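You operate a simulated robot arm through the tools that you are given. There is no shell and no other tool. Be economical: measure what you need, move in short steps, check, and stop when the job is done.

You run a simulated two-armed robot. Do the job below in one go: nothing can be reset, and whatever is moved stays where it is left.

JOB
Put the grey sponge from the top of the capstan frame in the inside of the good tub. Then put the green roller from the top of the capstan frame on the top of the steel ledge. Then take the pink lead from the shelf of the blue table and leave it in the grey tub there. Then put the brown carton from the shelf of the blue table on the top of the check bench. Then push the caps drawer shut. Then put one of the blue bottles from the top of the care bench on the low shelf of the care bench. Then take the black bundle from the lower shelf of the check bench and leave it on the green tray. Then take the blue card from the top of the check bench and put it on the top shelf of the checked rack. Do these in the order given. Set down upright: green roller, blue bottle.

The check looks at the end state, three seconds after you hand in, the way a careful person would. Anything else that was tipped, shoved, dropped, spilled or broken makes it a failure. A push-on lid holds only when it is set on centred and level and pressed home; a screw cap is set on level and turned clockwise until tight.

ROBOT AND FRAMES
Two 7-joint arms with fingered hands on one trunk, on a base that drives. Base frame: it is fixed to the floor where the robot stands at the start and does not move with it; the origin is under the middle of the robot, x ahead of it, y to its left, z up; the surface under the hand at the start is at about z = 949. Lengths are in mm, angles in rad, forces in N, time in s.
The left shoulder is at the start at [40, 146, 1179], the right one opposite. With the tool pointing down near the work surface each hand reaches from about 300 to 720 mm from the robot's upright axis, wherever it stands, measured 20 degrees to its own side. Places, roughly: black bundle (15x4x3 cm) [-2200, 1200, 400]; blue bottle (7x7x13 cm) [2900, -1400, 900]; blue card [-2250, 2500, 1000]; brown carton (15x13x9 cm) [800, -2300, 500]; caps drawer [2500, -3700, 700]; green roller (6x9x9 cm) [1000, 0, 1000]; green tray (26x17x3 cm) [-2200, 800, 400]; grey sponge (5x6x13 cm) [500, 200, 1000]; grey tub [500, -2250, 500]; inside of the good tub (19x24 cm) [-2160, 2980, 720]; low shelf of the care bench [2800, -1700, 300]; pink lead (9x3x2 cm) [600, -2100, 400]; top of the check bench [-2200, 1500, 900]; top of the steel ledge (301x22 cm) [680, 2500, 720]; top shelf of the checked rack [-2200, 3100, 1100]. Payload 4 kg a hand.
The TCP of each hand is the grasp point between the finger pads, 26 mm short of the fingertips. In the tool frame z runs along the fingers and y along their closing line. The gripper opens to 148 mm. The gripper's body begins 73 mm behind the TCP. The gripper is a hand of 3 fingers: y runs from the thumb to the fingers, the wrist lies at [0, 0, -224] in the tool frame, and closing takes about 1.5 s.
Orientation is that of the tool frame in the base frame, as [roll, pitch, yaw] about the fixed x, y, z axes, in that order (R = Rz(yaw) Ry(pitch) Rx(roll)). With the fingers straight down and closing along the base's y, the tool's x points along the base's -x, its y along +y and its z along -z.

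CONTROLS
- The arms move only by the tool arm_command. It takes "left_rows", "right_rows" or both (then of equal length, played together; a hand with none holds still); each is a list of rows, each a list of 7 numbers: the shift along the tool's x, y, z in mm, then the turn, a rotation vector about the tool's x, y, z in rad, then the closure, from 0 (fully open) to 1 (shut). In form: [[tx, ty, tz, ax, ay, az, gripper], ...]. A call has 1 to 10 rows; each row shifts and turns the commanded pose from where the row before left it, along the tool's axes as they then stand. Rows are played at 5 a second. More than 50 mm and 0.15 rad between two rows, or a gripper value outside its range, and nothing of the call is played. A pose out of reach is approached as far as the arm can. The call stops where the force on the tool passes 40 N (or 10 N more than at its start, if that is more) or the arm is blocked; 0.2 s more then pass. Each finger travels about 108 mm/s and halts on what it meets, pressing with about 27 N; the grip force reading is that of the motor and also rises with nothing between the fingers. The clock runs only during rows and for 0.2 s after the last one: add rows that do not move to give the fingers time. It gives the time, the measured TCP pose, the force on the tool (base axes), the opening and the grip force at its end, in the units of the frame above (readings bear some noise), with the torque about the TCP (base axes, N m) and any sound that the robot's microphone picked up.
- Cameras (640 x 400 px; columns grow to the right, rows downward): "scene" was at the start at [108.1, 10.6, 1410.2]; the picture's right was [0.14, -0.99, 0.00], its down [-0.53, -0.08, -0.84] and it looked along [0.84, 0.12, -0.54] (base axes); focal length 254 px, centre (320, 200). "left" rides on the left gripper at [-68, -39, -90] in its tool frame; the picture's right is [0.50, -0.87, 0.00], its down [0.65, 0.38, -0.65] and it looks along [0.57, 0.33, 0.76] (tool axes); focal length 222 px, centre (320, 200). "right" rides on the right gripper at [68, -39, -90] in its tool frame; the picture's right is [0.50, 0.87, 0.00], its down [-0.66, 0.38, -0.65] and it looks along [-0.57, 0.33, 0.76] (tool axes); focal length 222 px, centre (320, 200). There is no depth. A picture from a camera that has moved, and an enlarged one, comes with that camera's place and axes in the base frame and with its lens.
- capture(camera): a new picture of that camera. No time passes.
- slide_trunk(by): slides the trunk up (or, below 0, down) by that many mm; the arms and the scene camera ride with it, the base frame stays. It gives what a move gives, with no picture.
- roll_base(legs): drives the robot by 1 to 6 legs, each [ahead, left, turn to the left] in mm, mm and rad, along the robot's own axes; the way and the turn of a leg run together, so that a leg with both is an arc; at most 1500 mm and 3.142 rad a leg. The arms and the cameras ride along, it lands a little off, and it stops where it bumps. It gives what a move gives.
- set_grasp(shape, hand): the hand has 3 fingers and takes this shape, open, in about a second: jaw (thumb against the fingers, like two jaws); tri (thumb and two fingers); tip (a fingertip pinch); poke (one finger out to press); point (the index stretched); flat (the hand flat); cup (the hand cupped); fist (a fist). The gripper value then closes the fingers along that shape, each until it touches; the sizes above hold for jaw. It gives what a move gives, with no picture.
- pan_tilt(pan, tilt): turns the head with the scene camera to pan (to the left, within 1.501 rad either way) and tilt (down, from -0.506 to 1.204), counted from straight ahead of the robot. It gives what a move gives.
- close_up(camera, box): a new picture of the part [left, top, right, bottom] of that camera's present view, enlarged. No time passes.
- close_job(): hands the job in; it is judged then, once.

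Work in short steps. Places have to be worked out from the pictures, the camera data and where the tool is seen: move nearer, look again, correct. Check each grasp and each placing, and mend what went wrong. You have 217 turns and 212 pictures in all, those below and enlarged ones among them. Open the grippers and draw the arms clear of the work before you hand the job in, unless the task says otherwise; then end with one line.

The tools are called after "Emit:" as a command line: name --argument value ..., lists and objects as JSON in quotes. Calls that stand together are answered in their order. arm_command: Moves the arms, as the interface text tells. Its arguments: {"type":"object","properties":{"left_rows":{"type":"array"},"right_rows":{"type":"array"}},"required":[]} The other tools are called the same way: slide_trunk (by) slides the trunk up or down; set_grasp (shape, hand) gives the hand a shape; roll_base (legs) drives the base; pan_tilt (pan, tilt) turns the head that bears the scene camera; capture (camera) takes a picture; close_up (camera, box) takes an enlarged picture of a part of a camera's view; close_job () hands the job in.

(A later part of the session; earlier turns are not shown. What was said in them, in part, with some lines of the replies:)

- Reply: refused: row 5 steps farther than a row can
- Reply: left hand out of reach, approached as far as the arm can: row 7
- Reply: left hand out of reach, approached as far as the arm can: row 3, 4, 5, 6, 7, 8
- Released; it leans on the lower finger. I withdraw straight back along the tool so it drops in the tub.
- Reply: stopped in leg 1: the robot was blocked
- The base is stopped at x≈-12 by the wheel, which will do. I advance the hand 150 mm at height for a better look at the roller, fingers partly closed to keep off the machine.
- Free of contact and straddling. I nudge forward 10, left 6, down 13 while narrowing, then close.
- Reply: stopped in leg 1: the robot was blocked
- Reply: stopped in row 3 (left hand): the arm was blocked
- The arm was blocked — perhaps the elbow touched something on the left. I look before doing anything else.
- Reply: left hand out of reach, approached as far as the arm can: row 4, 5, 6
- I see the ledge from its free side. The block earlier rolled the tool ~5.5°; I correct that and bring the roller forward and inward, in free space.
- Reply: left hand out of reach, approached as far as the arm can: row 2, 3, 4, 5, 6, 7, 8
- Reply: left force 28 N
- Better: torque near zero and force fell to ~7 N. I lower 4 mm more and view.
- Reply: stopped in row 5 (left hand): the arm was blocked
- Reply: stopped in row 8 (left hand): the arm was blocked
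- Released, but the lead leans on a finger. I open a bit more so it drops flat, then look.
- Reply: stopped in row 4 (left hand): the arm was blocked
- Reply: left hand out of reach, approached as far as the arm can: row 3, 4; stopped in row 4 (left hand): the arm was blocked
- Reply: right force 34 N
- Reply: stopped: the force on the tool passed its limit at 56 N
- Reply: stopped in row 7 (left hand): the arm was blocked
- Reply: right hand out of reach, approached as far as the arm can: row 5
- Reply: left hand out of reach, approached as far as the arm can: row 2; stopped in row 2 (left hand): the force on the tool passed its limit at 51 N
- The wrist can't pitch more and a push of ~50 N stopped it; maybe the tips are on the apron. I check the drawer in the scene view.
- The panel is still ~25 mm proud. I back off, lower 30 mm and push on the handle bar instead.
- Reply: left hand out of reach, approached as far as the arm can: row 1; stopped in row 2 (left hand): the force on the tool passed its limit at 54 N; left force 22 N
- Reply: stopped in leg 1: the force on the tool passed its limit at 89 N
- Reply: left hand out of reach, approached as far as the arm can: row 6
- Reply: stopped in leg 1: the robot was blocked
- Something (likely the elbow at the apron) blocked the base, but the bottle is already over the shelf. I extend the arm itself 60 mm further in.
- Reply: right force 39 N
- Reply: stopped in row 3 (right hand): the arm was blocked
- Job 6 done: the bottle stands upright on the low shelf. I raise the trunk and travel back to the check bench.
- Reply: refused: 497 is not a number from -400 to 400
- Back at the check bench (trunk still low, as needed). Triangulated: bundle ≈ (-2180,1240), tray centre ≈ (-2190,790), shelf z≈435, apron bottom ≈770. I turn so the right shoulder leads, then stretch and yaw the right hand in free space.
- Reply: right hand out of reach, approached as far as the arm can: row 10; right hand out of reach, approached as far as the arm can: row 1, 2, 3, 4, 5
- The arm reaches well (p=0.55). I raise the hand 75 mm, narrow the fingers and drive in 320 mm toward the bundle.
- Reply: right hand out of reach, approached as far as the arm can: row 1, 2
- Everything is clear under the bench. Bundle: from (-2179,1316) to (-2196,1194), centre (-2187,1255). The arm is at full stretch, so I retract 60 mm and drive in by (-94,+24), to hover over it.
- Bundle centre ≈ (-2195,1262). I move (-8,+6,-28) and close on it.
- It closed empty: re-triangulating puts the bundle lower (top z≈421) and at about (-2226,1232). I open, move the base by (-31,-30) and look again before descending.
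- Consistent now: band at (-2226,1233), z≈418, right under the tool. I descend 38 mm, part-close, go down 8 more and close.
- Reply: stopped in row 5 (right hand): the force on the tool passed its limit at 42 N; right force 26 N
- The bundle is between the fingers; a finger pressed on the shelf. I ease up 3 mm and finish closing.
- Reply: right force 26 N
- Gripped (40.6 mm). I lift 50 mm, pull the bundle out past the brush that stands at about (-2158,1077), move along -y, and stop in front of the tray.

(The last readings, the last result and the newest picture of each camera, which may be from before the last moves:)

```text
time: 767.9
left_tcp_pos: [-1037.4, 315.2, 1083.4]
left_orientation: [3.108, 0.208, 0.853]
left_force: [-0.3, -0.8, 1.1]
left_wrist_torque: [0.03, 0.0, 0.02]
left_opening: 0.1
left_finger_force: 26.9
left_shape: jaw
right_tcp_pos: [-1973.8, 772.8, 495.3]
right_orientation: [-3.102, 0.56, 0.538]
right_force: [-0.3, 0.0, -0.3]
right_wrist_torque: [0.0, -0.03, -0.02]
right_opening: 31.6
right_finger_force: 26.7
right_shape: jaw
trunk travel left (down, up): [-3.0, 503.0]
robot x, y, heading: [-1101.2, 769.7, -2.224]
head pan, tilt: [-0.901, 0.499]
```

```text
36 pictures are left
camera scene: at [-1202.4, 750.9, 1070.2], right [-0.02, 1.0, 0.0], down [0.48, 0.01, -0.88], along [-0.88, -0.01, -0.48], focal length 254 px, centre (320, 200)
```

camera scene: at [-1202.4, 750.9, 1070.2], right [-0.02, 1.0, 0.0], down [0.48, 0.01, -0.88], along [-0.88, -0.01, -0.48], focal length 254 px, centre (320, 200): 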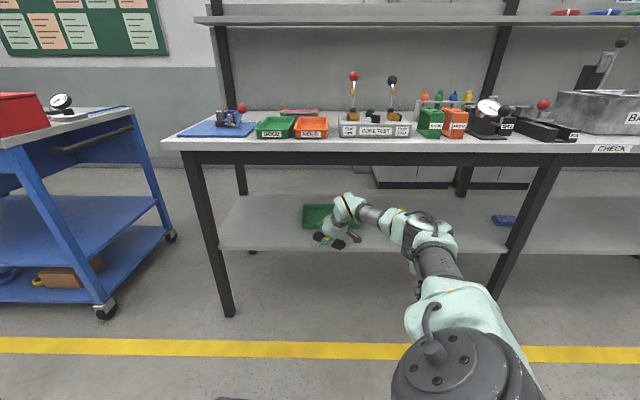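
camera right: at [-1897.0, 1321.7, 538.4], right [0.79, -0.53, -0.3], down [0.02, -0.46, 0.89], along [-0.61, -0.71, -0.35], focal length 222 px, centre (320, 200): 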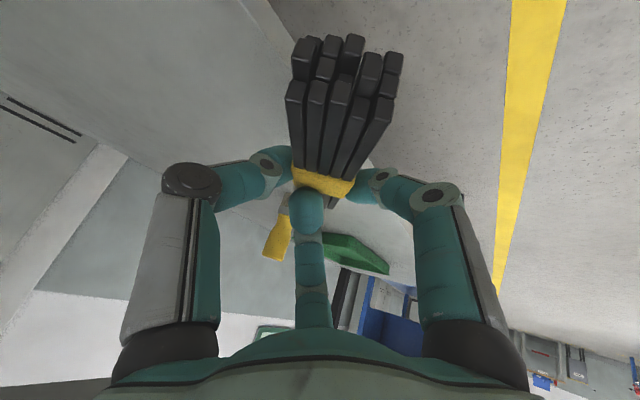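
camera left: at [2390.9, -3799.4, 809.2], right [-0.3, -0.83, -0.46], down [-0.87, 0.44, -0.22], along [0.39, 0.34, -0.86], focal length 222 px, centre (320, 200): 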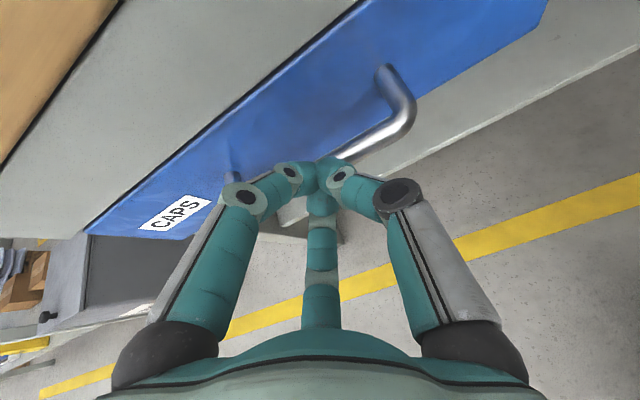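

The bundle pivoted a bit in the grip but is held at its band. Tray centre ≈ (-2230,778). I raise 12 mm and drive in over the tray.

Emit:
arm_command --right_rows '[[-6.4, 0, -10, 0, 0, 0, 1]]'

Emit:
roll_base --legs '[[148, -204, 0]]'

Emit:
capture --camera "right"

Emit:
close_up --camera "scene" --box '[230, 170, 430, 280]'

```text
time: 768.3
left_tcp_pos: [-1038.1, 316.0, 1083.4]
left_orientation: [3.108, 0.208, 0.852]
left_force: [0.1, -0.3, 0.6]
left_wrist_torque: [0.01, 0.02, 0.01]
left_opening: 0.1
left_finger_force: 26.7
left_shape: jaw
right_tcp_pos: [-1972.8, 772.5, 508.1]
right_orientation: [-3.104, 0.561, 0.538]
right_force: [-0.5, -0.2, -1.1]
right_wrist_torque: [0.01, -0.01, 0.0]
right_opening: 31.3
right_finger_force: 26.4
right_shape: jaw
trunk travel left (down, up): [-3.0, 503.0]
robot x, y, heading: [-1098.3, 773.2, -2.224]
head pan, tilt: [-0.901, 0.499]
```

```text
time: 770.1
left_tcp_pos: [-1288.9, 322.8, 1083.0]
left_orientation: [3.108, 0.207, 0.85]
left_force: [-0.8, 1.4, -0.7]
left_wrist_torque: [-0.02, -0.03, -0.01]
left_opening: 0.1
left_finger_force: 27.3
left_shape: jaw
right_tcp_pos: [-2223.8, 777.8, 507.8]
right_orientation: [-3.103, 0.559, 0.537]
right_force: [0.5, 0.0, -0.7]
right_wrist_torque: [0.05, 0.01, 0.01]
right_opening: 31.3
right_finger_force: 27.0
right_shape: jaw
trunk travel left (down, up): [-3.0, 503.0]
robot x, y, heading: [-1345.3, 778.3, -2.225]
head pan, tilt: [-0.901, 0.499]
```

```text
35 pictures are left
camera right: at [-2151.2, 865.3, 548.7], right [0.79, -0.54, -0.29], down [0.02, -0.46, 0.89], along [-0.61, -0.71, -0.35], focal length 222 px, centre (320, 200)
```

right: 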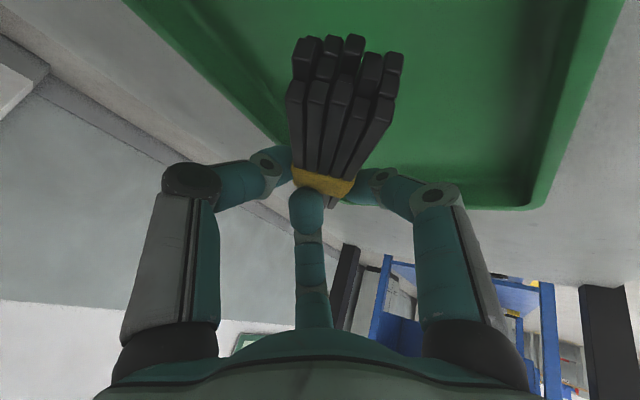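

```text
3.20 times, centred on (330, 225) of scene
camera zoom: at [-1452.7, 758.1, 1070.2], right [-0.02, 1.0, 0.0], down [0.48, 0.01, -0.88], along [-0.88, -0.01, -0.48], focal length 813 px, centre (288, 120)
```

zoom: 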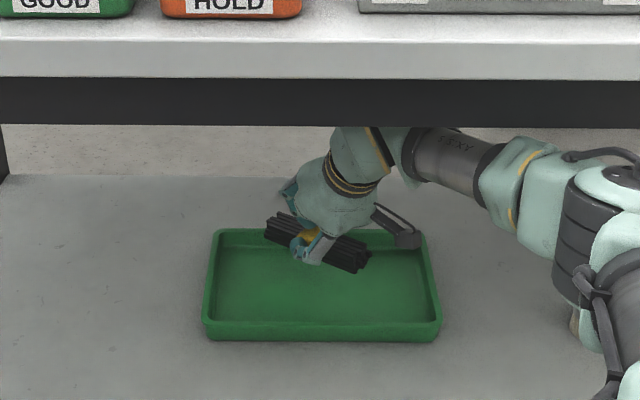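

The bundle is over the tray (tray x -2306…-2139, y 657…917). I lower ~40 mm in steps.

Emit:
arm_command --right_rows '[[8, 0, 12.7, 0, 0, 0, 1], [8, 0, 12.7, 0, 0, 0, 1], [4, 0, 6.4, 0, 0, 0, 1]]'

Emit:
arm_command --right_rows '[[3, 0, 4.2, 0, 0, 0, 1]]'

Emit:
arm_command --right_rows '[[3, 0, 4.2, 0, 0, 0, 1]]'

Emit:
close_up --camera "scene" --box '[230, 170, 430, 280]'

```text
time: 770.9
left_tcp_pos: [-1287.0, 323.1, 1082.6]
left_orientation: [3.109, 0.207, 0.85]
left_force: [-0.5, -0.1, -0.8]
left_wrist_torque: [-0.02, 0.04, 0.0]
left_opening: 0.2
left_finger_force: 26.8
left_shape: jaw
right_tcp_pos: [-2223.3, 780.1, 469.8]
right_orientation: [-3.103, 0.56, 0.537]
right_force: [0.6, 0.0, -0.5]
right_wrist_torque: [0.02, -0.02, 0.0]
right_opening: 31.5
right_finger_force: 26.7
right_shape: jaw
trunk travel left (down, up): [-3.0, 503.0]
robot x, y, heading: [-1350.6, 781.8, -2.225]
head pan, tilt: [-0.901, 0.499]
```

```text
time: 771.3
left_tcp_pos: [-1287.7, 323.1, 1083.3]
left_orientation: [3.107, 0.209, 0.85]
left_force: [0.1, 1.1, 0.0]
left_wrist_torque: [-0.01, 0.02, 0.01]
left_opening: 0.1
left_finger_force: 26.8
left_shape: jaw
right_tcp_pos: [-2222.7, 781.2, 465.1]
right_orientation: [-3.103, 0.561, 0.537]
right_force: [0.1, 0.4, 0.4]
right_wrist_torque: [-0.05, 0.01, 0.04]
right_opening: 31.3
right_finger_force: 26.7
right_shape: jaw
trunk travel left (down, up): [-3.0, 503.0]
robot x, y, heading: [-1350.1, 778.4, -2.224]
head pan, tilt: [-0.901, 0.499]
```

```text
time: 771.7
left_tcp_pos: [-1285.2, 322.2, 1083.0]
left_orientation: [3.111, 0.209, 0.851]
left_force: [0.4, -0.1, -0.5]
left_wrist_torque: [-0.01, 0.01, 0.0]
left_opening: 0.1
left_finger_force: 26.8
left_shape: jaw
right_tcp_pos: [-2223.2, 780.9, 461.3]
right_orientation: [-3.102, 0.564, 0.538]
right_force: [0.5, 0.9, 6.0]
right_wrist_torque: [-0.13, -0.04, 0.06]
right_opening: 31.5
right_finger_force: 27.2
right_shape: jaw
trunk travel left (down, up): [-3.0, 503.0]
robot x, y, heading: [-1344.8, 774.9, -2.228]
head pan, tilt: [-0.901, 0.499]
```

```text
3.20 times, centred on (330, 225) of scene
camera zoom: at [-1450.7, 758.1, 1070.4], right [-0.02, 1.0, 0.0], down [0.48, 0.01, -0.88], along [-0.88, -0.01, -0.48], focal length 813 px, centre (288, 120)
```

zoom: 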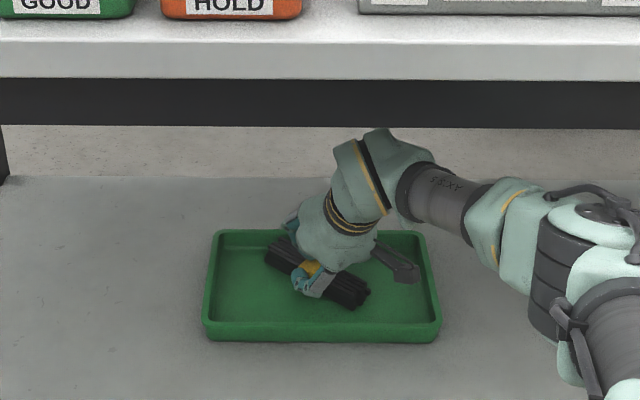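

Contact (6 N), the bundle is well within the tray. I open the fingers and check.

Emit:
arm_command --right_rows '[[0, 0, 0, 0, 0, 0, 0.8], [0, 0, 0, 0, 0, 0, 0.65], [0, 0, 0, 0, 0, 0, 0.55], [-5, 0, -8, 0, 0, 0, 0.5], [-10, 0, -16, 0, 0, 0, 0.5], [-10, 0, -16, 0, 0, 0, 0.5]]'

Emit:
capture --camera "right"

Emit:
close_up --camera "scene" --box '[230, 170, 430, 280]'

```text
time: 773.1
left_tcp_pos: [-1286.6, 322.3, 1082.2]
left_orientation: [3.108, 0.208, 0.851]
left_force: [0.6, -0.2, -0.5]
left_wrist_torque: [0.05, -0.01, 0.01]
left_opening: 0.0
left_finger_force: 26.7
left_shape: jaw
right_tcp_pos: [-2222.9, 780.6, 507.3]
right_orientation: [-3.102, 0.56, 0.537]
right_force: [-0.1, 0.4, -1.0]
right_wrist_torque: [0.02, -0.03, 0.02]
right_opening: 73.5
right_finger_force: 0.1
right_shape: jaw
trunk travel left (down, up): [-3.0, 503.0]
robot x, y, heading: [-1347.9, 781.1, -2.228]
head pan, tilt: [-0.901, 0.499]
```

```text
32 pictures are left
camera right: at [-2149.9, 866.2, 549.0], right [0.79, -0.54, -0.29], down [0.02, -0.46, 0.89], along [-0.61, -0.71, -0.35], focal length 222 px, centre (320, 200)
```

right: 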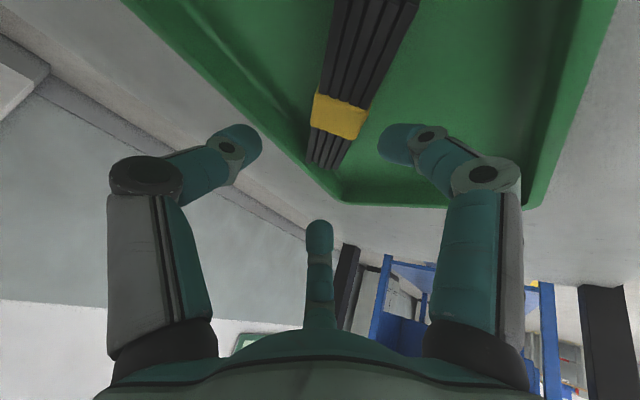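

```text
3.20 times, centred on (330, 225) of scene
camera zoom: at [-1451.6, 758.1, 1070.3], right [-0.02, 1.0, 0.0], down [0.48, 0.01, -0.88], along [-0.88, -0.01, -0.48], focal length 813 px, centre (288, 120)
```

zoom: 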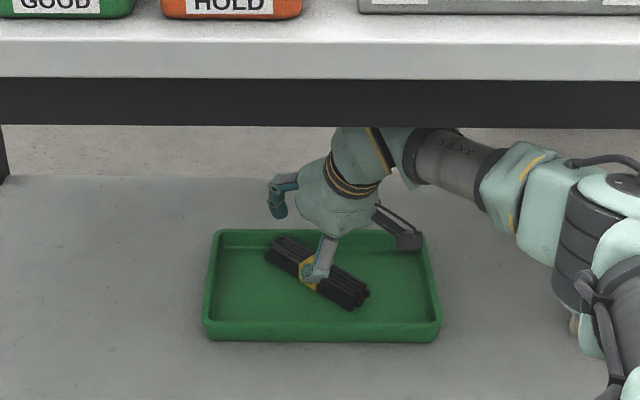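

Job 7 done: the bundle lies in the green tray. I back out, raise the trunk, and set the right hand nearly vertical, higher and a little retracted for the card.

Emit:
roll_base --legs '[[-393, 518, 0]]'

Emit:
slide_trunk --by 347

Emit:
arm_command --right_rows '[[0, 0, 0, 0, 0.13, 0, 0.3], [0, 0, 0, 0, 0.13, 0, 0.3], [36.6, 13.1, -11.3, 0, 0, 0, 0.3], [36.6, 13.1, -11.3, 0, 0, 0, 0.3], [36.6, 13.1, -11.3, 0, 0, 0, 0.3], [-14.7, 0, -47.6, 0, 0, 0, 0.3], [-14.7, 0, -47.6, 0, 0, 0, 0.3], [-14.7, 0, -47.6, 0, 0, 0, 0.3], [-14.7, 0, -47.6, 0, 0, 0, 0.3]]'

Emit:
roll_base --legs '[[-1000, -750, 0], [-360, -275, 0]]'

Emit:
capture --camera "scene"

```text
time: 776.7
left_tcp_pos: [-646.6, 317.5, 1083.4]
left_orientation: [3.108, 0.207, 0.842]
left_force: [-0.6, 0.2, -0.1]
left_wrist_torque: [-0.02, 0.01, 0.0]
left_opening: 0.0
left_finger_force: 27.3
left_shape: jaw
right_tcp_pos: [-1577.4, 783.7, 506.3]
right_orientation: [-3.101, 0.562, 0.527]
right_force: [-0.9, 0.0, 0.7]
right_wrist_torque: [0.02, 0.0, 0.02]
right_opening: 73.6
right_finger_force: 0.0
right_shape: jaw
trunk travel left (down, up): [-3.0, 503.0]
robot x, y, heading: [-703.6, 772.1, -2.233]
head pan, tilt: [-0.901, 0.499]
```

```text
time: 780.1
left_tcp_pos: [-646.3, 316.8, 1427.4]
left_orientation: [3.109, 0.208, 0.841]
left_force: [0.2, -0.3, 0.0]
left_wrist_torque: [-0.01, -0.01, 0.0]
left_opening: 0.1
left_finger_force: 26.8
left_shape: jaw
right_tcp_pos: [-1577.6, 783.6, 851.6]
right_orientation: [-3.103, 0.56, 0.53]
right_force: [0.5, -0.8, 0.2]
right_wrist_torque: [-0.02, -0.01, 0.0]
right_opening: 73.5
right_finger_force: 0.0
right_shape: jaw
trunk travel left (down, up): [-350.0, 156.0]
robot x, y, heading: [-703.2, 773.7, -2.233]
head pan, tilt: [-0.901, 0.499]
```

```text
time: 782.1
left_tcp_pos: [-646.1, 316.3, 1427.5]
left_orientation: [3.109, 0.207, 0.842]
left_force: [-0.8, 0.3, 0.3]
left_wrist_torque: [0.01, 0.0, 0.02]
left_opening: 0.0
left_finger_force: 26.7
left_shape: jaw
right_tcp_pos: [-1453.9, 799.7, 1050.0]
right_orientation: [-3.105, 0.302, 0.518]
right_force: [0.8, -1.5, -0.2]
right_wrist_torque: [-0.01, 0.03, 0.03]
right_opening: 103.6
right_finger_force: 0.2
right_shape: jaw
trunk travel left (down, up): [-350.0, 156.0]
robot x, y, heading: [-701.1, 770.9, -2.229]
head pan, tilt: [-0.901, 0.499]
```

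```text
time: 790.7
left_tcp_pos: [-612.6, 2012.8, 1428.0]
left_orientation: [3.108, 0.207, 0.828]
left_force: [0.7, 0.3, 0.1]
left_wrist_torque: [0.0, -0.01, -0.02]
left_opening: 0.0
left_finger_force: 27.1
left_shape: jaw
right_tcp_pos: [-1416.1, 2506.2, 1049.1]
right_orientation: [-3.108, 0.301, 0.504]
right_force: [0.0, 0.4, 0.1]
right_wrist_torque: [-0.01, 0.0, 0.0]
right_opening: 103.5
right_finger_force: 0.1
right_shape: jaw
trunk travel left (down, up): [-350.0, 156.0]
robot x, y, heading: [-662.0, 2462.3, -2.244]
head pan, tilt: [-0.901, 0.499]
```

```text
30 pictures are left
camera scene: at [-768.3, 2450.7, 1415.8], right [0.01, 1.0, 0.0], down [0.48, 0.0, -0.88], along [-0.88, 0.01, -0.48], focal length 254 px, centre (320, 200)
```

scene: 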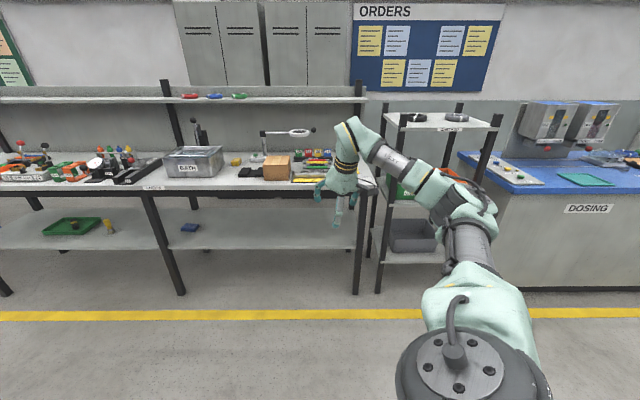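

I drive in so the right hand hangs over the card rack, and view it with the hand camera and a zoom.

Emit:
roll_base --legs '[[493, -609, 0.02]]'

Emit:
capture --camera "right"

Emit:
pan_tilt --pan -0.9 --tilt 0.65

Emit:
close_up --camera "scene" --box '[220, 80, 420, 220]'

```text
time: 794.8
left_tcp_pos: [-1376.6, 2002.4, 1428.2]
left_orientation: [3.107, 0.208, 0.851]
left_force: [0.8, -0.2, -0.8]
left_wrist_torque: [0.0, -0.02, 0.02]
left_opening: 0.0
left_finger_force: 26.9
left_shape: jaw
right_tcp_pos: [-2188.1, 2477.6, 1049.5]
right_orientation: [-3.105, 0.303, 0.527]
right_force: [-0.4, -0.1, -0.8]
right_wrist_torque: [0.01, 0.03, 0.01]
right_opening: 103.3
right_finger_force: 0.0
right_shape: jaw
trunk travel left (down, up): [-350.0, 156.0]
robot x, y, heading: [-1436.6, 2457.2, -2.227]
head pan, tilt: [-0.901, 0.499]
```

```text
29 pictures are left
camera right: at [-2127.5, 2557.3, 1116.9], right [0.84, -0.51, -0.18], down [-0.17, -0.57, 0.81], along [-0.51, -0.65, -0.56], focal length 222 px, centre (320, 200)
```

right: 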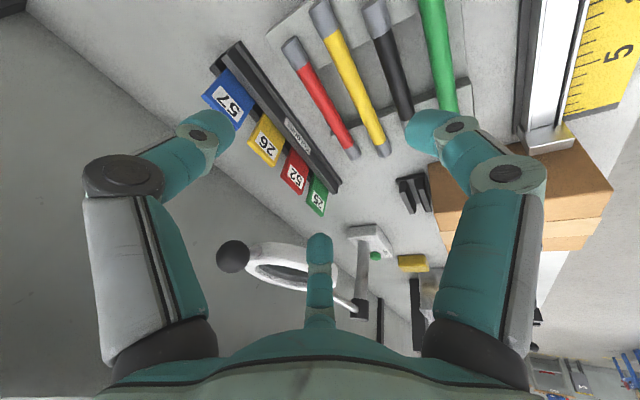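

```text
time: 795.5
left_tcp_pos: [-1378.1, 2003.1, 1428.4]
left_orientation: [3.107, 0.207, 0.848]
left_force: [-0.7, 0.8, -0.4]
left_wrist_torque: [-0.01, 0.0, 0.03]
left_opening: 0.0
left_finger_force: 27.0
left_shape: jaw
right_tcp_pos: [-2188.9, 2479.0, 1048.2]
right_orientation: [-3.105, 0.302, 0.528]
right_force: [-0.5, -0.2, 0.4]
right_wrist_torque: [-0.01, -0.02, -0.02]
right_opening: 103.0
right_finger_force: 0.1
right_shape: jaw
trunk travel left (down, up): [-350.0, 156.0]
robot x, y, heading: [-1440.0, 2458.0, -2.232]
head pan, tilt: [-0.901, 0.649]
```

```text
2.86 times, centred on (320, 150) of scene
camera zoom: at [-1537.2, 2438.5, 1402.4], right [-0.02, 1.0, 0.0], down [0.6, 0.01, -0.8], along [-0.8, -0.01, -0.6], focal length 726 px, centre (320, 343)
```

zoom: 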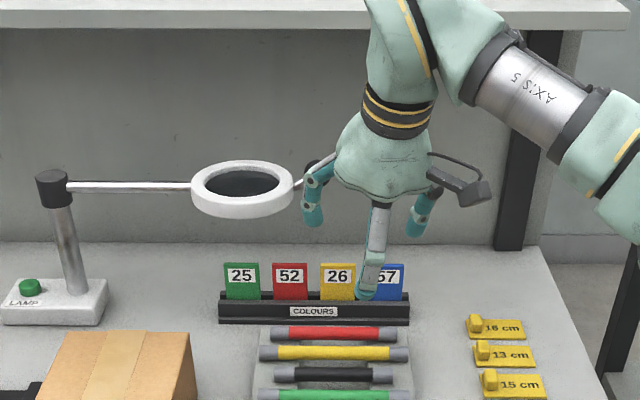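

Triangulated blue card "57": top edge at (-2313,2514,940), ~43 mm above its holder. I move the base so the hand is over it, then look before descending.

Emit:
roll_base --legs '[[44, -118, 0]]'

Emit:
arm_command --right_rows '[[8.8, 0, 28.6, 0, 0, 0, 0.45], [8.8, 0, 28.6, 0, 0, 0, 0.49]]'

Emit:
capture --camera "right"

Emit:
close_up --camera "scene" --box '[260, 100, 400, 200]'

```text
time: 796.8
left_tcp_pos: [-1495.3, 2038.6, 1428.5]
left_orientation: [3.111, 0.208, 0.851]
left_force: [0.7, 0.3, 0.1]
left_wrist_torque: [-0.01, 0.04, -0.01]
left_opening: 0.1
left_finger_force: 27.2
left_shape: jaw
right_tcp_pos: [-2307.3, 2516.3, 1050.9]
right_orientation: [-3.106, 0.302, 0.529]
right_force: [-0.1, -0.2, 0.7]
right_wrist_torque: [-0.01, 0.01, 0.03]
right_opening: 103.3
right_finger_force: 0.1
right_shape: jaw
trunk travel left (down, up): [-350.0, 156.0]
robot x, y, heading: [-1556.8, 2497.3, -2.226]
head pan, tilt: [-0.901, 0.649]
```

```text
time: 797.4
left_tcp_pos: [-1495.7, 2039.4, 1428.6]
left_orientation: [3.111, 0.206, 0.854]
left_force: [0.5, 0.9, 0.0]
left_wrist_torque: [0.0, 0.0, 0.0]
left_opening: 0.0
left_finger_force: 26.9
left_shape: jaw
right_tcp_pos: [-2310.9, 2517.7, 989.5]
right_orientation: [-3.108, 0.301, 0.527]
right_force: [-0.7, -0.4, -0.4]
right_wrist_torque: [0.01, -0.01, -0.01]
right_opening: 76.1
right_finger_force: 0.1
right_shape: jaw
trunk travel left (down, up): [-350.0, 156.0]
robot x, y, heading: [-1561.2, 2490.1, -2.223]
head pan, tilt: [-0.901, 0.649]
```

```text
27 pictures are left
camera right: at [-2250.0, 2596.4, 1057.1], right [0.84, -0.51, -0.18], down [-0.17, -0.57, 0.81], along [-0.51, -0.65, -0.56], focal length 222 px, centre (320, 200)
```

right: 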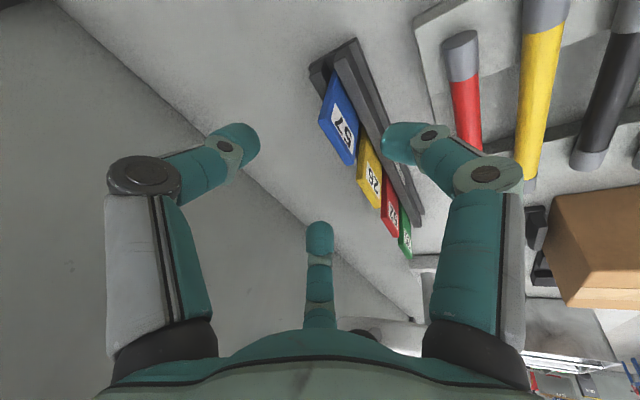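

```text
4.00 times, centred on (330, 150) of scene
camera zoom: at [-1657.2, 2475.7, 1402.4], right [-0.02, 1.0, 0.0], down [0.6, 0.01, -0.8], along [-0.8, -0.01, -0.6], focal length 1017 px, centre (280, 400)
```

zoom: 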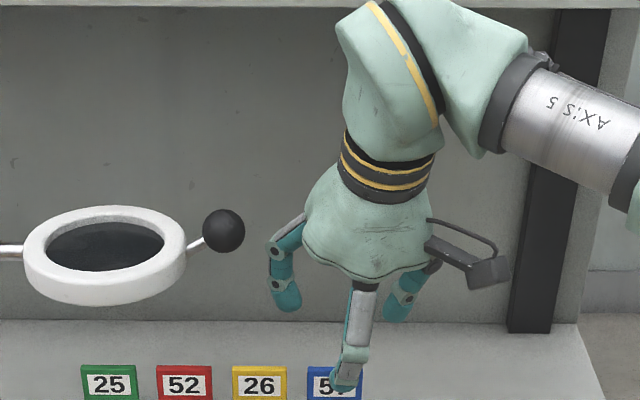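

Card top at (-2311,2515); the hand is aligned. I descend 48 mm with the fingers straddling the card and close.

Emit:
arm_command --right_rows '[[8.8, 1, 22.4, 0, 0, 0, 0.5], [8.7, 1, 22.4, 0, 0, 0, 0.5], [0, 0, 0, 0, 0, 0, 0.7], [0, 0, 0, 0, 0, 0, 0.85], [0, 0, 0, 0, 0, 0, 1], [0, 0, 0, 0, 0, 0, 1], [0, 0, 0, 0, 0, 0, 1]]'

Emit:
capture --camera "right"

```text
time: 799.0
left_tcp_pos: [-1497.2, 2040.7, 1427.6]
left_orientation: [3.111, 0.208, 0.851]
left_force: [0.8, 0.0, 0.3]
left_wrist_torque: [0.01, -0.01, -0.03]
left_opening: 0.0
left_finger_force: 27.4
left_shape: jaw
right_tcp_pos: [-2306.8, 2518.8, 941.7]
right_orientation: [-3.106, 0.301, 0.528]
right_force: [1.9, 0.2, -0.3]
right_wrist_torque: [0.05, -0.14, 0.07]
right_opening: 4.6
right_finger_force: 27.3
right_shape: jaw
trunk travel left (down, up): [-350.0, 156.0]
robot x, y, heading: [-1556.5, 2495.3, -2.226]
head pan, tilt: [-0.901, 0.649]
```

```text
25 pictures are left
camera right: at [-2246.1, 2597.6, 1008.9], right [0.84, -0.51, -0.18], down [-0.18, -0.57, 0.81], along [-0.51, -0.65, -0.57], focal length 222 px, centre (320, 200)
```

right: 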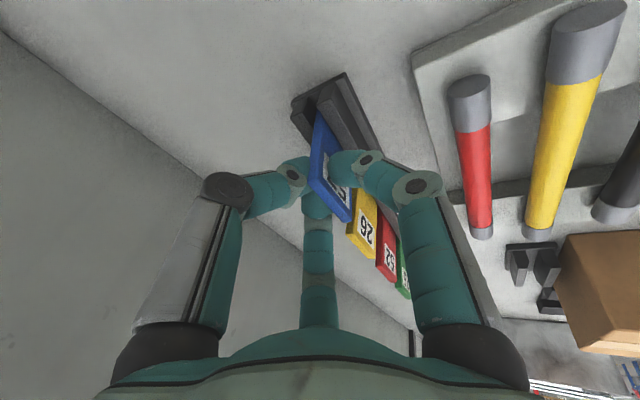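

Gripped (4.6 mm). I lift straight up 100 mm.

Emit:
arm_command --right_rows '[[-3, 0, -9.6, 0, 0, 0, 1], [-4.4, 0, -14.3, 0, 0, 0, 1], [-5.9, 0, -19.1, 0, 0, 0, 1], [-8.8, 0, -28.6, 0, 0, 0, 1], [-8.8, 0, -28.6, 0, 0, 0, 1], [-8.8, 0, -28.6, 0, 0, 0, 1]]'

Emit:
capture --camera "right"

Emit:
close_up --camera "scene" --box '[240, 80, 440, 230]'

```text
time: 800.4
left_tcp_pos: [-1496.5, 2039.7, 1428.6]
left_orientation: [3.111, 0.208, 0.852]
left_force: [0.0, 0.3, 0.3]
left_wrist_torque: [0.01, -0.01, -0.02]
left_opening: 0.2
left_finger_force: 27.1
left_shape: jaw
right_tcp_pos: [-2304.2, 2514.9, 1077.0]
right_orientation: [-3.109, 0.302, 0.528]
right_force: [-0.2, 0.2, -0.6]
right_wrist_torque: [0.03, -0.02, 0.04]
right_opening: 4.4
right_finger_force: 27.4
right_shape: jaw
trunk travel left (down, up): [-350.0, 156.0]
robot x, y, heading: [-1553.7, 2498.2, -2.22]
head pan, tilt: [-0.901, 0.649]
```

```text
24 pictures are left
camera right: at [-2243.6, 2593.6, 1144.1], right [0.84, -0.51, -0.18], down [-0.17, -0.57, 0.81], along [-0.51, -0.65, -0.56], focal length 222 px, centre (320, 200)
```

right: 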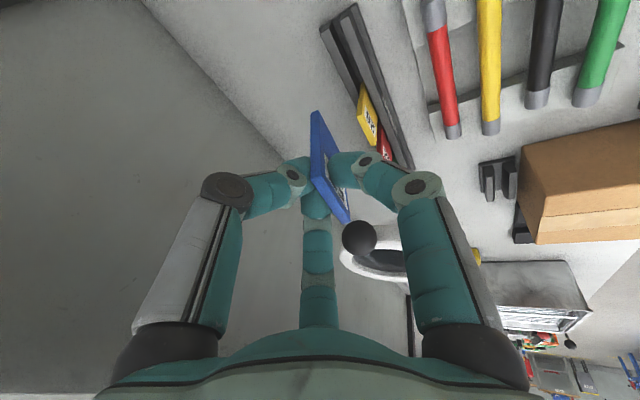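

```text
2.67 times, centred on (340, 155) of scene
camera zoom: at [-1657.1, 2475.4, 1402.4], right [-0.02, 1.0, 0.0], down [0.6, 0.01, -0.8], along [-0.8, -0.01, -0.6], focal length 678 px, centre (267, 320)
```

zoom: 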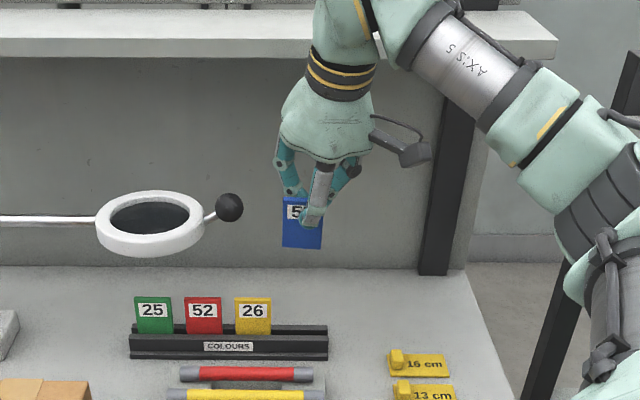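

The card is out cleanly. I back off, then rotate the hand about world y by 1.2 rad so the card lies flat for setting down; and raise the trunk.

Emit:
roll_base --legs '[[-254, 334, 0]]'

Emit:
arm_command --right_rows '[[0, 0, 0, 0.0715, -0.1287, -0.022, 1], [0, 0, 0, 0.0715, -0.1287, -0.022, 1], [0, 0, 0, 0.0715, -0.1287, -0.022, 1], [0, 0, 0, 0.0715, -0.1287, -0.022, 1], [0, 0, 0, 0.0715, -0.1287, -0.022, 1], [0, 0, 0, 0.0715, -0.1287, -0.022, 1], [0, 0, 0, 0.0715, -0.1287, -0.022, 1], [0, 0, 0, 0.0715, -0.1287, -0.022, 1]]'

Emit:
slide_trunk --by 115

Emit:
roll_base --legs '[[-446, -340, 0]]'

Emit:
capture --camera "scene"

Emit:
capture --camera "right"

```text
time: 803.0
left_tcp_pos: [-1081.1, 2038.7, 1427.9]
left_orientation: [3.109, 0.207, 0.848]
left_force: [1.3, 0.2, 0.3]
left_wrist_torque: [-0.05, -0.03, -0.01]
left_opening: 0.0
left_finger_force: 27.4
left_shape: jaw
right_tcp_pos: [-1885.9, 2518.4, 1075.8]
right_orientation: [-3.109, 0.299, 0.523]
right_force: [0.0, 0.0, 0.0]
right_wrist_torque: [0.02, -0.03, -0.03]
right_opening: 4.6
right_finger_force: 26.1
right_shape: jaw
trunk travel left (down, up): [-350.0, 156.0]
robot x, y, heading: [-1138.4, 2494.5, -2.228]
head pan, tilt: [-0.901, 0.649]
```

```text
time: 804.8
left_tcp_pos: [-1078.9, 2038.0, 1428.2]
left_orientation: [3.111, 0.208, 0.847]
left_force: [-0.1, -0.3, -0.8]
left_wrist_torque: [-0.01, -0.02, -0.02]
left_opening: 0.2
left_finger_force: 26.8
left_shape: jaw
right_tcp_pos: [-1884.4, 2517.1, 1076.7]
right_orientation: [-2.579, 0.848, 0.847]
right_force: [-0.1, -0.6, -1.2]
right_wrist_torque: [-0.03, 0.03, 0.01]
right_opening: 4.8
right_finger_force: 27.0
right_shape: jaw
right hand out of reach, approached as far as the arm can: row 6, 7, 8
trunk travel left (down, up): [-350.0, 156.0]
robot x, y, heading: [-1138.5, 2495.2, -2.226]
head pan, tilt: [-0.901, 0.649]
```

```text
time: 806.2
left_tcp_pos: [-1079.8, 2039.1, 1544.8]
left_orientation: [3.107, 0.207, 0.846]
left_force: [-0.3, -0.4, -0.6]
left_wrist_torque: [0.03, -0.03, 0.0]
left_opening: 0.1
left_finger_force: 26.8
left_shape: jaw
right_tcp_pos: [-1885.6, 2517.4, 1192.8]
right_orientation: [-2.58, 0.846, 0.843]
right_force: [-0.3, -0.5, 0.3]
right_wrist_torque: [0.01, 0.0, 0.0]
right_opening: 4.3
right_finger_force: 26.7
right_shape: jaw
trunk travel left (down, up): [-465.0, 41.0]
robot x, y, heading: [-1141.6, 2495.8, -2.229]
head pan, tilt: [-0.901, 0.649]
```

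```text
time: 809.5
left_tcp_pos: [-1073.9, 2597.1, 1544.2]
left_orientation: [3.11, 0.206, 0.85]
left_force: [0.8, -0.1, -1.0]
left_wrist_torque: [0.0, -0.01, -0.01]
left_opening: 0.1
left_finger_force: 27.0
left_shape: jaw
right_tcp_pos: [-1881.1, 3076.6, 1191.8]
right_orientation: [-2.58, 0.847, 0.846]
right_force: [-0.1, 0.2, -0.9]
right_wrist_torque: [-0.02, 0.02, -0.04]
right_opening: 4.6
right_finger_force: 27.1
right_shape: jaw
trunk travel left (down, up): [-465.0, 41.0]
robot x, y, heading: [-1131.9, 3051.7, -2.234]
head pan, tilt: [-0.901, 0.649]
```

```text
22 pictures are left
camera scene: at [-1233.7, 3033.5, 1518.6], right [-0.01, 1.0, 0.0], down [0.6, 0.01, -0.8], along [-0.8, -0.01, -0.6], focal length 254 px, centre (320, 200)
```

scene: 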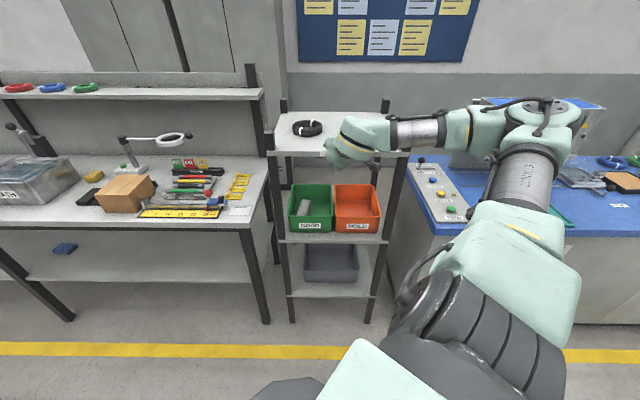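

```text
21 pictures are left
camera right: at [-1792.1, 3155.1, 1206.0], right [0.54, -0.5, -0.68], down [0.39, -0.57, 0.72], along [-0.75, -0.65, -0.12], focal length 222 px, centre (320, 200)
```

right: 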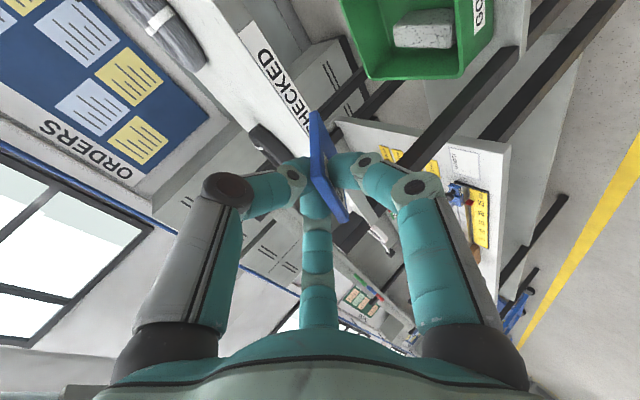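

The card is now sloped 50° with its lower edge forward. Shelf top ≈1144, free between the rings at y≈3031–3133. I raise 30 mm and drive in 198 mm so the card is over the middle of the shelf.

Emit:
slide_trunk --by 30

Emit:
roll_base --legs '[[119, -158, 0]]'

Emit:
capture --camera "right"

Emit:
close_up --camera "scene" --box '[240, 80, 420, 200]'

```text
time: 810.2
left_tcp_pos: [-1074.6, 2599.1, 1574.3]
left_orientation: [3.11, 0.208, 0.849]
left_force: [0.5, -0.5, 0.5]
left_wrist_torque: [0.0, 0.01, 0.0]
left_opening: 0.0
left_finger_force: 27.0
left_shape: jaw
right_tcp_pos: [-1880.2, 3076.7, 1221.9]
right_orientation: [-2.579, 0.849, 0.846]
right_force: [-0.1, -1.4, -0.6]
right_wrist_torque: [0.0, 0.01, 0.01]
right_opening: 4.2
right_finger_force: 26.9
right_shape: jaw
trunk travel left (down, up): [-495.0, 11.0]
robot x, y, heading: [-1131.2, 3053.0, -2.228]
head pan, tilt: [-0.901, 0.649]
```

```text
time: 811.8
left_tcp_pos: [-1266.8, 2602.8, 1572.8]
left_orientation: [3.114, 0.21, 0.85]
left_force: [-0.1, 0.3, 0.1]
left_wrist_torque: [0.01, 0.04, -0.01]
left_opening: 0.1
left_finger_force: 26.9
left_shape: jaw
right_tcp_pos: [-2073.9, 3078.1, 1224.6]
right_orientation: [-2.575, 0.849, 0.852]
right_force: [-0.1, -0.3, 0.2]
right_wrist_torque: [0.01, 0.01, 0.04]
right_opening: 4.5
right_finger_force: 26.6
right_shape: jaw
trunk travel left (down, up): [-495.0, 11.0]
robot x, y, heading: [-1332.0, 3054.6, -2.23]
head pan, tilt: [-0.901, 0.649]
```

```text
20 pictures are left
camera right: at [-1986.1, 3158.3, 1237.9], right [0.54, -0.5, -0.68], down [0.39, -0.57, 0.72], along [-0.75, -0.66, -0.11], focal length 222 px, centre (320, 200)
```

right: 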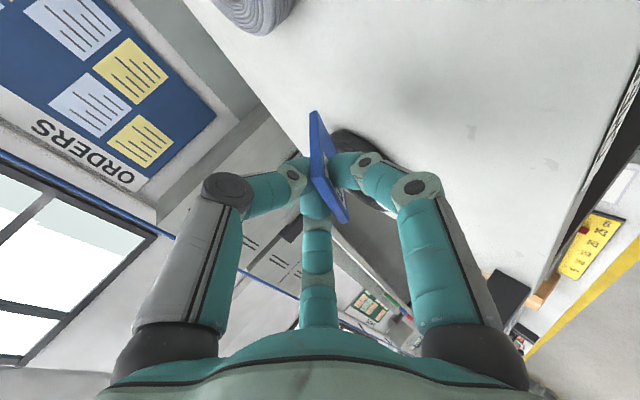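

```text
3.33 times, centred on (330, 140) of scene
camera zoom: at [-1426.4, 3037.9, 1548.5], right [-0.01, 1.0, 0.0], down [0.6, 0.01, -0.8], along [-0.8, -0.01, -0.6], focal length 847 px, centre (287, 400)
```

zoom: 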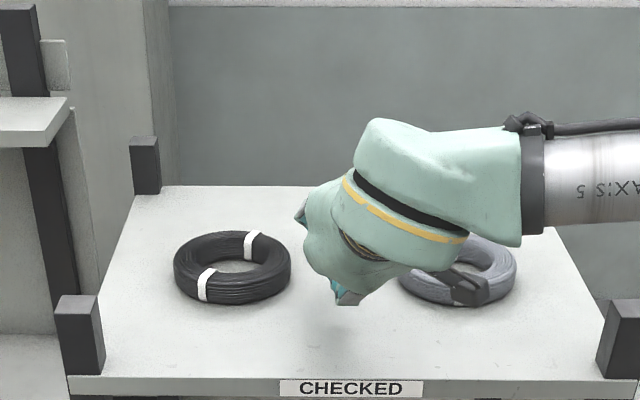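

Between the rings as planned. I lower with the trunk in small steps until the card's edge touches.

Emit:
slide_trunk --by -18

Emit:
slide_trunk --by -7

Emit:
slide_trunk --by -6

Emit:
capture --camera "right"

```text
time: 812.5
left_tcp_pos: [-1270.7, 2602.0, 1556.8]
left_orientation: [3.112, 0.211, 0.85]
left_force: [-0.6, -0.9, 0.6]
left_wrist_torque: [0.0, 0.01, 0.02]
left_opening: 0.0
left_finger_force: 26.9
left_shape: jaw
right_tcp_pos: [-2078.2, 3077.4, 1204.3]
right_orientation: [-2.579, 0.847, 0.852]
right_force: [-0.4, -0.2, 0.1]
right_wrist_torque: [-0.03, -0.01, 0.02]
right_opening: 4.4
right_finger_force: 26.6
right_shape: jaw
trunk travel left (down, up): [-477.0, 29.0]
robot x, y, heading: [-1329.8, 3054.6, -2.226]
head pan, tilt: [-0.901, 0.649]
```

```text
time: 813.0
left_tcp_pos: [-1271.6, 2602.3, 1548.3]
left_orientation: [3.109, 0.208, 0.85]
left_force: [-0.4, 0.4, -0.6]
left_wrist_torque: [0.01, 0.02, 0.02]
left_opening: 0.0
left_finger_force: 27.5
left_shape: jaw
right_tcp_pos: [-2079.2, 3080.0, 1197.5]
right_orientation: [-2.58, 0.847, 0.85]
right_force: [-1.0, -0.2, -0.2]
right_wrist_torque: [0.03, -0.05, 0.0]
right_opening: 4.6
right_finger_force: 27.1
right_shape: jaw
trunk travel left (down, up): [-470.0, 36.0]
robot x, y, heading: [-1331.2, 3056.9, -2.225]
head pan, tilt: [-0.901, 0.649]
```

```text
time: 813.6
left_tcp_pos: [-1272.9, 2601.7, 1543.4]
left_orientation: [3.109, 0.209, 0.849]
left_force: [-0.7, -0.1, -0.8]
left_wrist_torque: [-0.03, 0.02, -0.01]
left_opening: 0.0
left_finger_force: 27.0
left_shape: jaw
right_tcp_pos: [-2078.7, 3078.9, 1191.4]
right_orientation: [-2.58, 0.848, 0.849]
right_force: [-0.6, -0.3, -0.1]
right_wrist_torque: [0.0, 0.0, 0.0]
right_opening: 4.6
right_finger_force: 27.1
right_shape: jaw
trunk travel left (down, up): [-464.0, 42.0]
robot x, y, heading: [-1333.0, 3056.2, -2.226]
head pan, tilt: [-0.901, 0.649]
```

```text
18 pictures are left
camera right: at [-1990.7, 3158.3, 1204.7], right [0.54, -0.5, -0.68], down [0.39, -0.57, 0.72], along [-0.75, -0.66, -0.11], focal length 222 px, centre (320, 200)
```

right: 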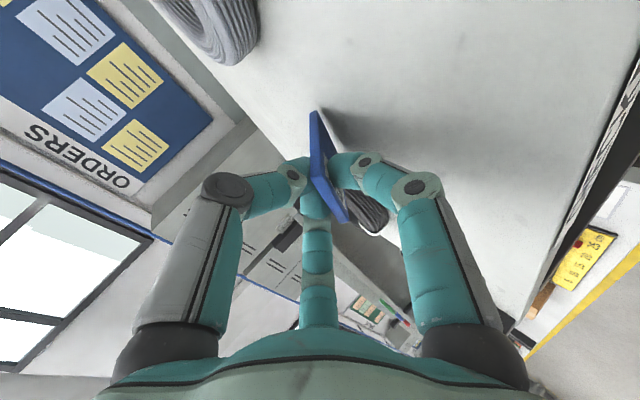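

Shadow shows the edge is nearly down. Two more small steps.

Emit:
slide_trunk --by -5

Emit:
slide_trunk --by -5

Emit:
slide_trunk --by -5

Emit:
capture --camera "right"

```text
time: 814.1
left_tcp_pos: [-1271.9, 2603.3, 1539.1]
left_orientation: [3.11, 0.209, 0.851]
left_force: [-0.3, 0.1, -0.3]
left_wrist_torque: [0.01, -0.03, 0.01]
left_opening: 0.0
left_finger_force: 26.3
left_shape: jaw
right_tcp_pos: [-2079.5, 3078.9, 1187.0]
right_orientation: [-2.581, 0.848, 0.849]
right_force: [-1.1, 0.4, 1.2]
right_wrist_torque: [0.07, 0.1, -0.02]
right_opening: 4.5
right_finger_force: 27.5
right_shape: jaw
trunk travel left (down, up): [-459.0, 47.0]
robot x, y, heading: [-1335.6, 3053.4, -2.226]
head pan, tilt: [-0.901, 0.649]
```

```text
time: 814.6
left_tcp_pos: [-1271.5, 2601.5, 1533.9]
left_orientation: [3.11, 0.208, 0.851]
left_force: [0.5, -0.3, -0.6]
left_wrist_torque: [0.0, -0.01, 0.0]
left_opening: 0.0
left_finger_force: 27.5
left_shape: jaw
right_tcp_pos: [-2078.6, 3078.6, 1182.6]
right_orientation: [-2.578, 0.849, 0.852]
right_force: [1.2, -1.1, 4.3]
right_wrist_torque: [0.04, 0.19, 0.01]
right_opening: 4.6
right_finger_force: 27.0
right_shape: jaw
trunk travel left (down, up): [-454.0, 52.0]
robot x, y, heading: [-1330.0, 3056.6, -2.229]
head pan, tilt: [-0.901, 0.649]
```

```text
time: 815.2
left_tcp_pos: [-1270.2, 2601.5, 1528.7]
left_orientation: [3.112, 0.209, 0.851]
left_force: [-1.0, 1.0, 0.1]
left_wrist_torque: [-0.04, 0.0, 0.0]
left_opening: 0.0
left_finger_force: 26.9
left_shape: jaw
right_tcp_pos: [-2078.9, 3077.7, 1177.9]
right_orientation: [-2.578, 0.85, 0.851]
right_force: [1.7, 0.1, 7.6]
right_wrist_torque: [0.02, 0.36, 0.03]
right_opening: 4.5
right_finger_force: 26.7
right_shape: jaw
trunk travel left (down, up): [-449.0, 57.0]
robot x, y, heading: [-1333.3, 3056.0, -2.228]
head pan, tilt: [-0.901, 0.649]
```

```text
17 pictures are left
camera right: at [-1989.4, 3158.3, 1191.1], right [0.54, -0.5, -0.68], down [0.39, -0.57, 0.72], along [-0.75, -0.66, -0.11], focal length 222 px, centre (320, 200)
```

right: 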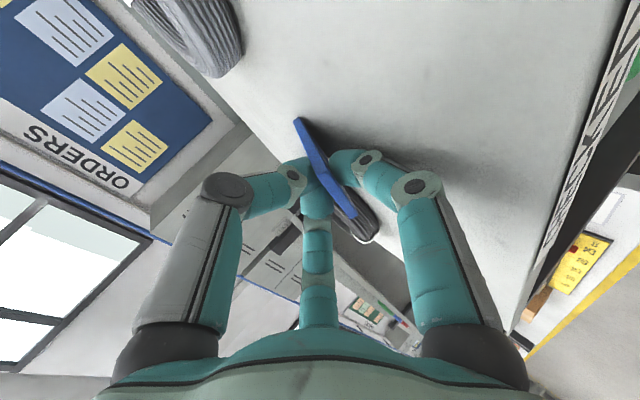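

The edge rests on the shelf (7.6 N) and the card has tipped flatter. I open a little and look.

Emit:
arm_command --right_rows '[[0, 0, 0, 0, 0, 0, 0.85], [0, 0, 0, 0, 0, 0, 0.75], [0, 0, 0, 0, 0, 0, 0.7], [0, 0, 0, 0, 0, 0, 0.7]]'

Emit:
capture --camera "right"

```text
time: 816.2
left_tcp_pos: [-1271.7, 2601.6, 1527.8]
left_orientation: [3.11, 0.209, 0.85]
left_force: [0.2, 0.7, -0.9]
left_wrist_torque: [0.0, 0.03, 0.0]
left_opening: 0.0
left_finger_force: 27.5
left_shape: jaw
right_tcp_pos: [-2078.6, 3078.2, 1178.0]
right_orientation: [-2.578, 0.85, 0.85]
right_force: [-2.6, 0.2, 10.6]
right_wrist_torque: [0.0, -0.09, -0.02]
right_opening: 41.3
right_finger_force: 0.1
right_shape: jaw
trunk travel left (down, up): [-449.0, 57.0]
robot x, y, heading: [-1334.6, 3057.8, -2.228]
head pan, tilt: [-0.901, 0.649]
```

```text
16 pictures are left
camera right: at [-1989.8, 3158.5, 1191.1], right [0.54, -0.5, -0.68], down [0.39, -0.57, 0.72], along [-0.75, -0.66, -0.11], focal length 222 px, centre (320, 200)
```

right: 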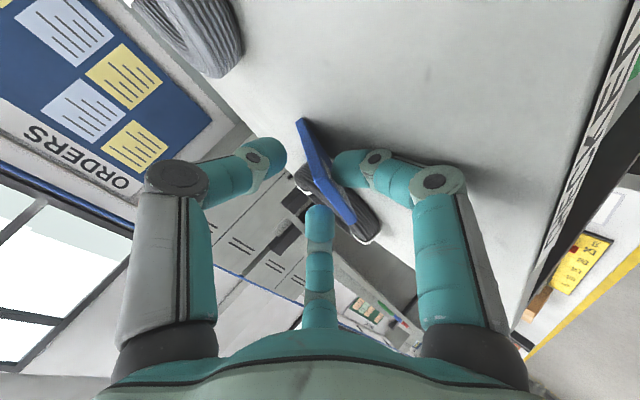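

The card lies on the lower finger. I withdraw along the tool axis (back and up) so it slides off onto the shelf.

Emit:
arm_command --right_rows '[[0, 0, -15, 0, 0, 0, 0.7], [0, 0, -15, 0, 0, 0, 0.7], [0, 0, -15, 0, 0, 0, 0.7], [0, 0, -15, 0, 0, 0, 0.7]]'

Emit:
capture --camera "right"

Emit:
close_up --camera "scene" --box '[240, 90, 420, 210]'

```text
time: 817.2
left_tcp_pos: [-1271.7, 2602.5, 1528.9]
left_orientation: [3.111, 0.208, 0.849]
left_force: [1.2, -0.3, 0.7]
left_wrist_torque: [0.01, -0.03, -0.02]
left_opening: 0.0
left_finger_force: 26.9
left_shape: jaw
right_tcp_pos: [-2029.3, 3086.4, 1209.0]
right_orientation: [-2.579, 0.846, 0.848]
right_force: [-0.6, -0.3, -0.5]
right_wrist_torque: [-0.05, -0.03, -0.02]
right_opening: 44.1
right_finger_force: 0.1
right_shape: jaw
trunk travel left (down, up): [-449.0, 57.0]
robot x, y, heading: [-1331.8, 3055.7, -2.225]
head pan, tilt: [-0.901, 0.649]
```

```text
15 pictures are left
camera right: at [-1940.6, 3166.1, 1223.3], right [0.54, -0.5, -0.68], down [0.39, -0.57, 0.72], along [-0.75, -0.66, -0.12], focal length 222 px, centre (320, 200)
```

right: 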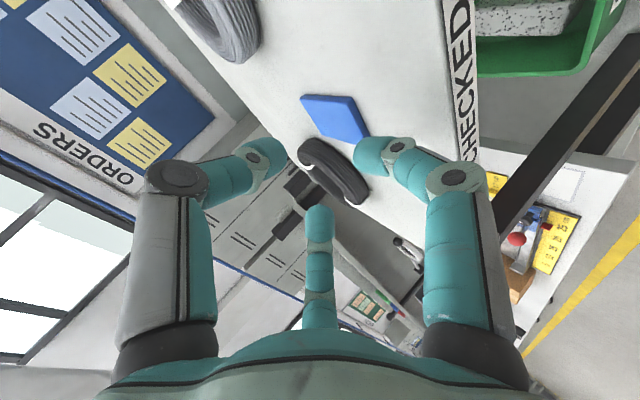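

```text
3.33 times, centred on (330, 150) of scene
camera zoom: at [-1431.6, 3038.2, 1502.6], right [-0.01, 1.0, 0.0], down [0.6, 0.01, -0.8], along [-0.8, -0.01, -0.6], focal length 847 px, centre (287, 367)
```

zoom: 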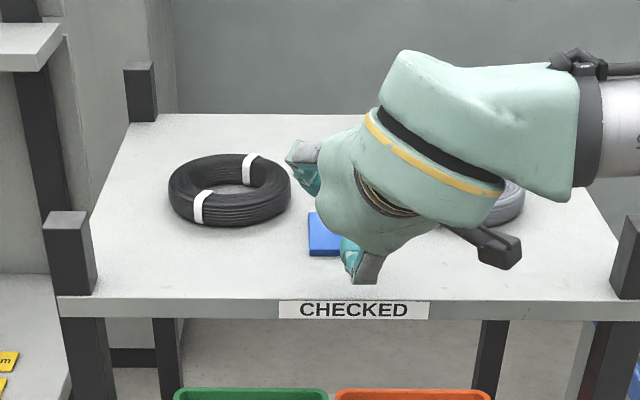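

The card lies flat on the top shelf. I back away, open both hands and take a final look.

Emit:
roll_base --legs '[[-370, 478, 0]]'

Emit:
arm_command --left_rows '[[0, 0, 0, 0, 0, 0, 0], [0, 0, 0, 0, 0, 0, 0], [0, 0, 0, 0, 0, 0, 0], [0, 0, 0, 0, 0, 0, 0], [0, 0, 0, 0, 0, 0, 0]]' --right_rows '[[0, 0, 0, 0, 0, 0, 0], [0, 0, 0, 0, 0, 0, 0], [0, 0, 0, 0, 0, 0, 0], [0, 0, 0, 0, 0, 0, 0], [0, 0, 0, 0, 0, 0, 0]]'

Emit:
close_up --camera "scene" --box '[120, 90, 460, 280]'

Emit:
capture --camera "scene"

```text
time: 820.6
left_tcp_pos: [-667.7, 2601.2, 1528.8]
left_orientation: [3.109, 0.209, 0.854]
left_force: [-0.4, -0.8, 0.0]
left_wrist_torque: [0.01, -0.03, 0.03]
left_opening: 0.1
left_finger_force: 27.2
left_shape: jaw
right_tcp_pos: [-1428.6, 3083.4, 1208.1]
right_orientation: [-2.581, 0.846, 0.85]
right_force: [-0.2, -0.8, 0.0]
right_wrist_torque: [0.0, 0.03, 0.03]
right_opening: 44.3
right_finger_force: 0.1
right_shape: jaw
trunk travel left (down, up): [-449.0, 57.0]
robot x, y, heading: [-728.8, 3057.2, -2.22]
head pan, tilt: [-0.901, 0.649]
```

```text
time: 821.8
left_tcp_pos: [-667.0, 2601.5, 1528.3]
left_orientation: [3.111, 0.208, 0.852]
left_force: [-0.1, 0.1, 0.1]
left_wrist_torque: [0.04, 0.05, 0.0]
left_opening: 148.0
left_finger_force: 0.1
left_shape: jaw
right_tcp_pos: [-1425.9, 3082.9, 1209.4]
right_orientation: [-2.581, 0.849, 0.849]
right_force: [-0.7, 0.0, 0.0]
right_wrist_torque: [0.01, 0.0, 0.0]
right_opening: 147.7
right_finger_force: 0.1
right_shape: jaw
trunk travel left (down, up): [-449.0, 57.0]
robot x, y, heading: [-727.2, 3057.1, -2.223]
head pan, tilt: [-0.901, 0.649]
```

```text
1.88 times, centred on (290, 185) of scene
camera zoom: at [-828.0, 3037.4, 1502.5], right [-0.02, 1.0, 0.0], down [0.6, 0.01, -0.8], along [-0.8, -0.01, -0.6], focal length 478 px, centre (376, 228)
```

zoom: 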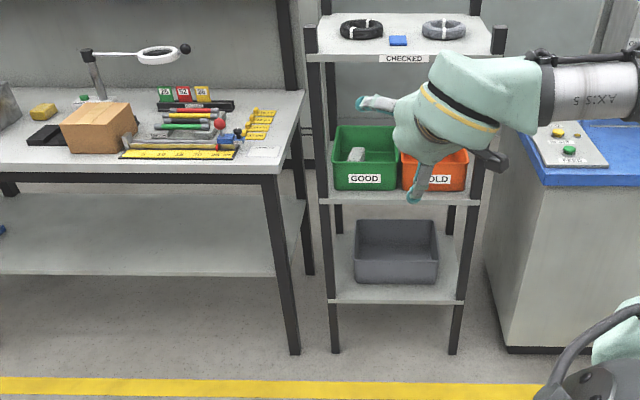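

```text
12 pictures are left
camera scene: at [-828.0, 3037.4, 1502.5], right [-0.02, 1.0, 0.0], down [0.6, 0.01, -0.8], along [-0.8, -0.01, -0.6], focal length 254 px, centre (320, 200)
```

scene: 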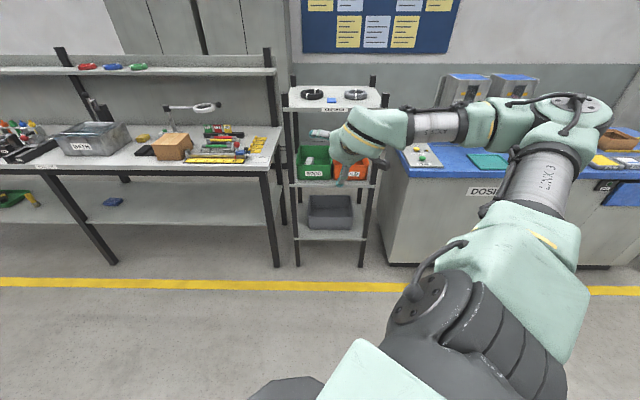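

The card, carton and sponge are all in place, both hands are open and clear of the work. I hand the job in.

Emit:
close_job

```text
The job is handed in.
```

All eight steps were done in the order given, and the job is handed in. The green roller and the blue bottle were both left standing upright.
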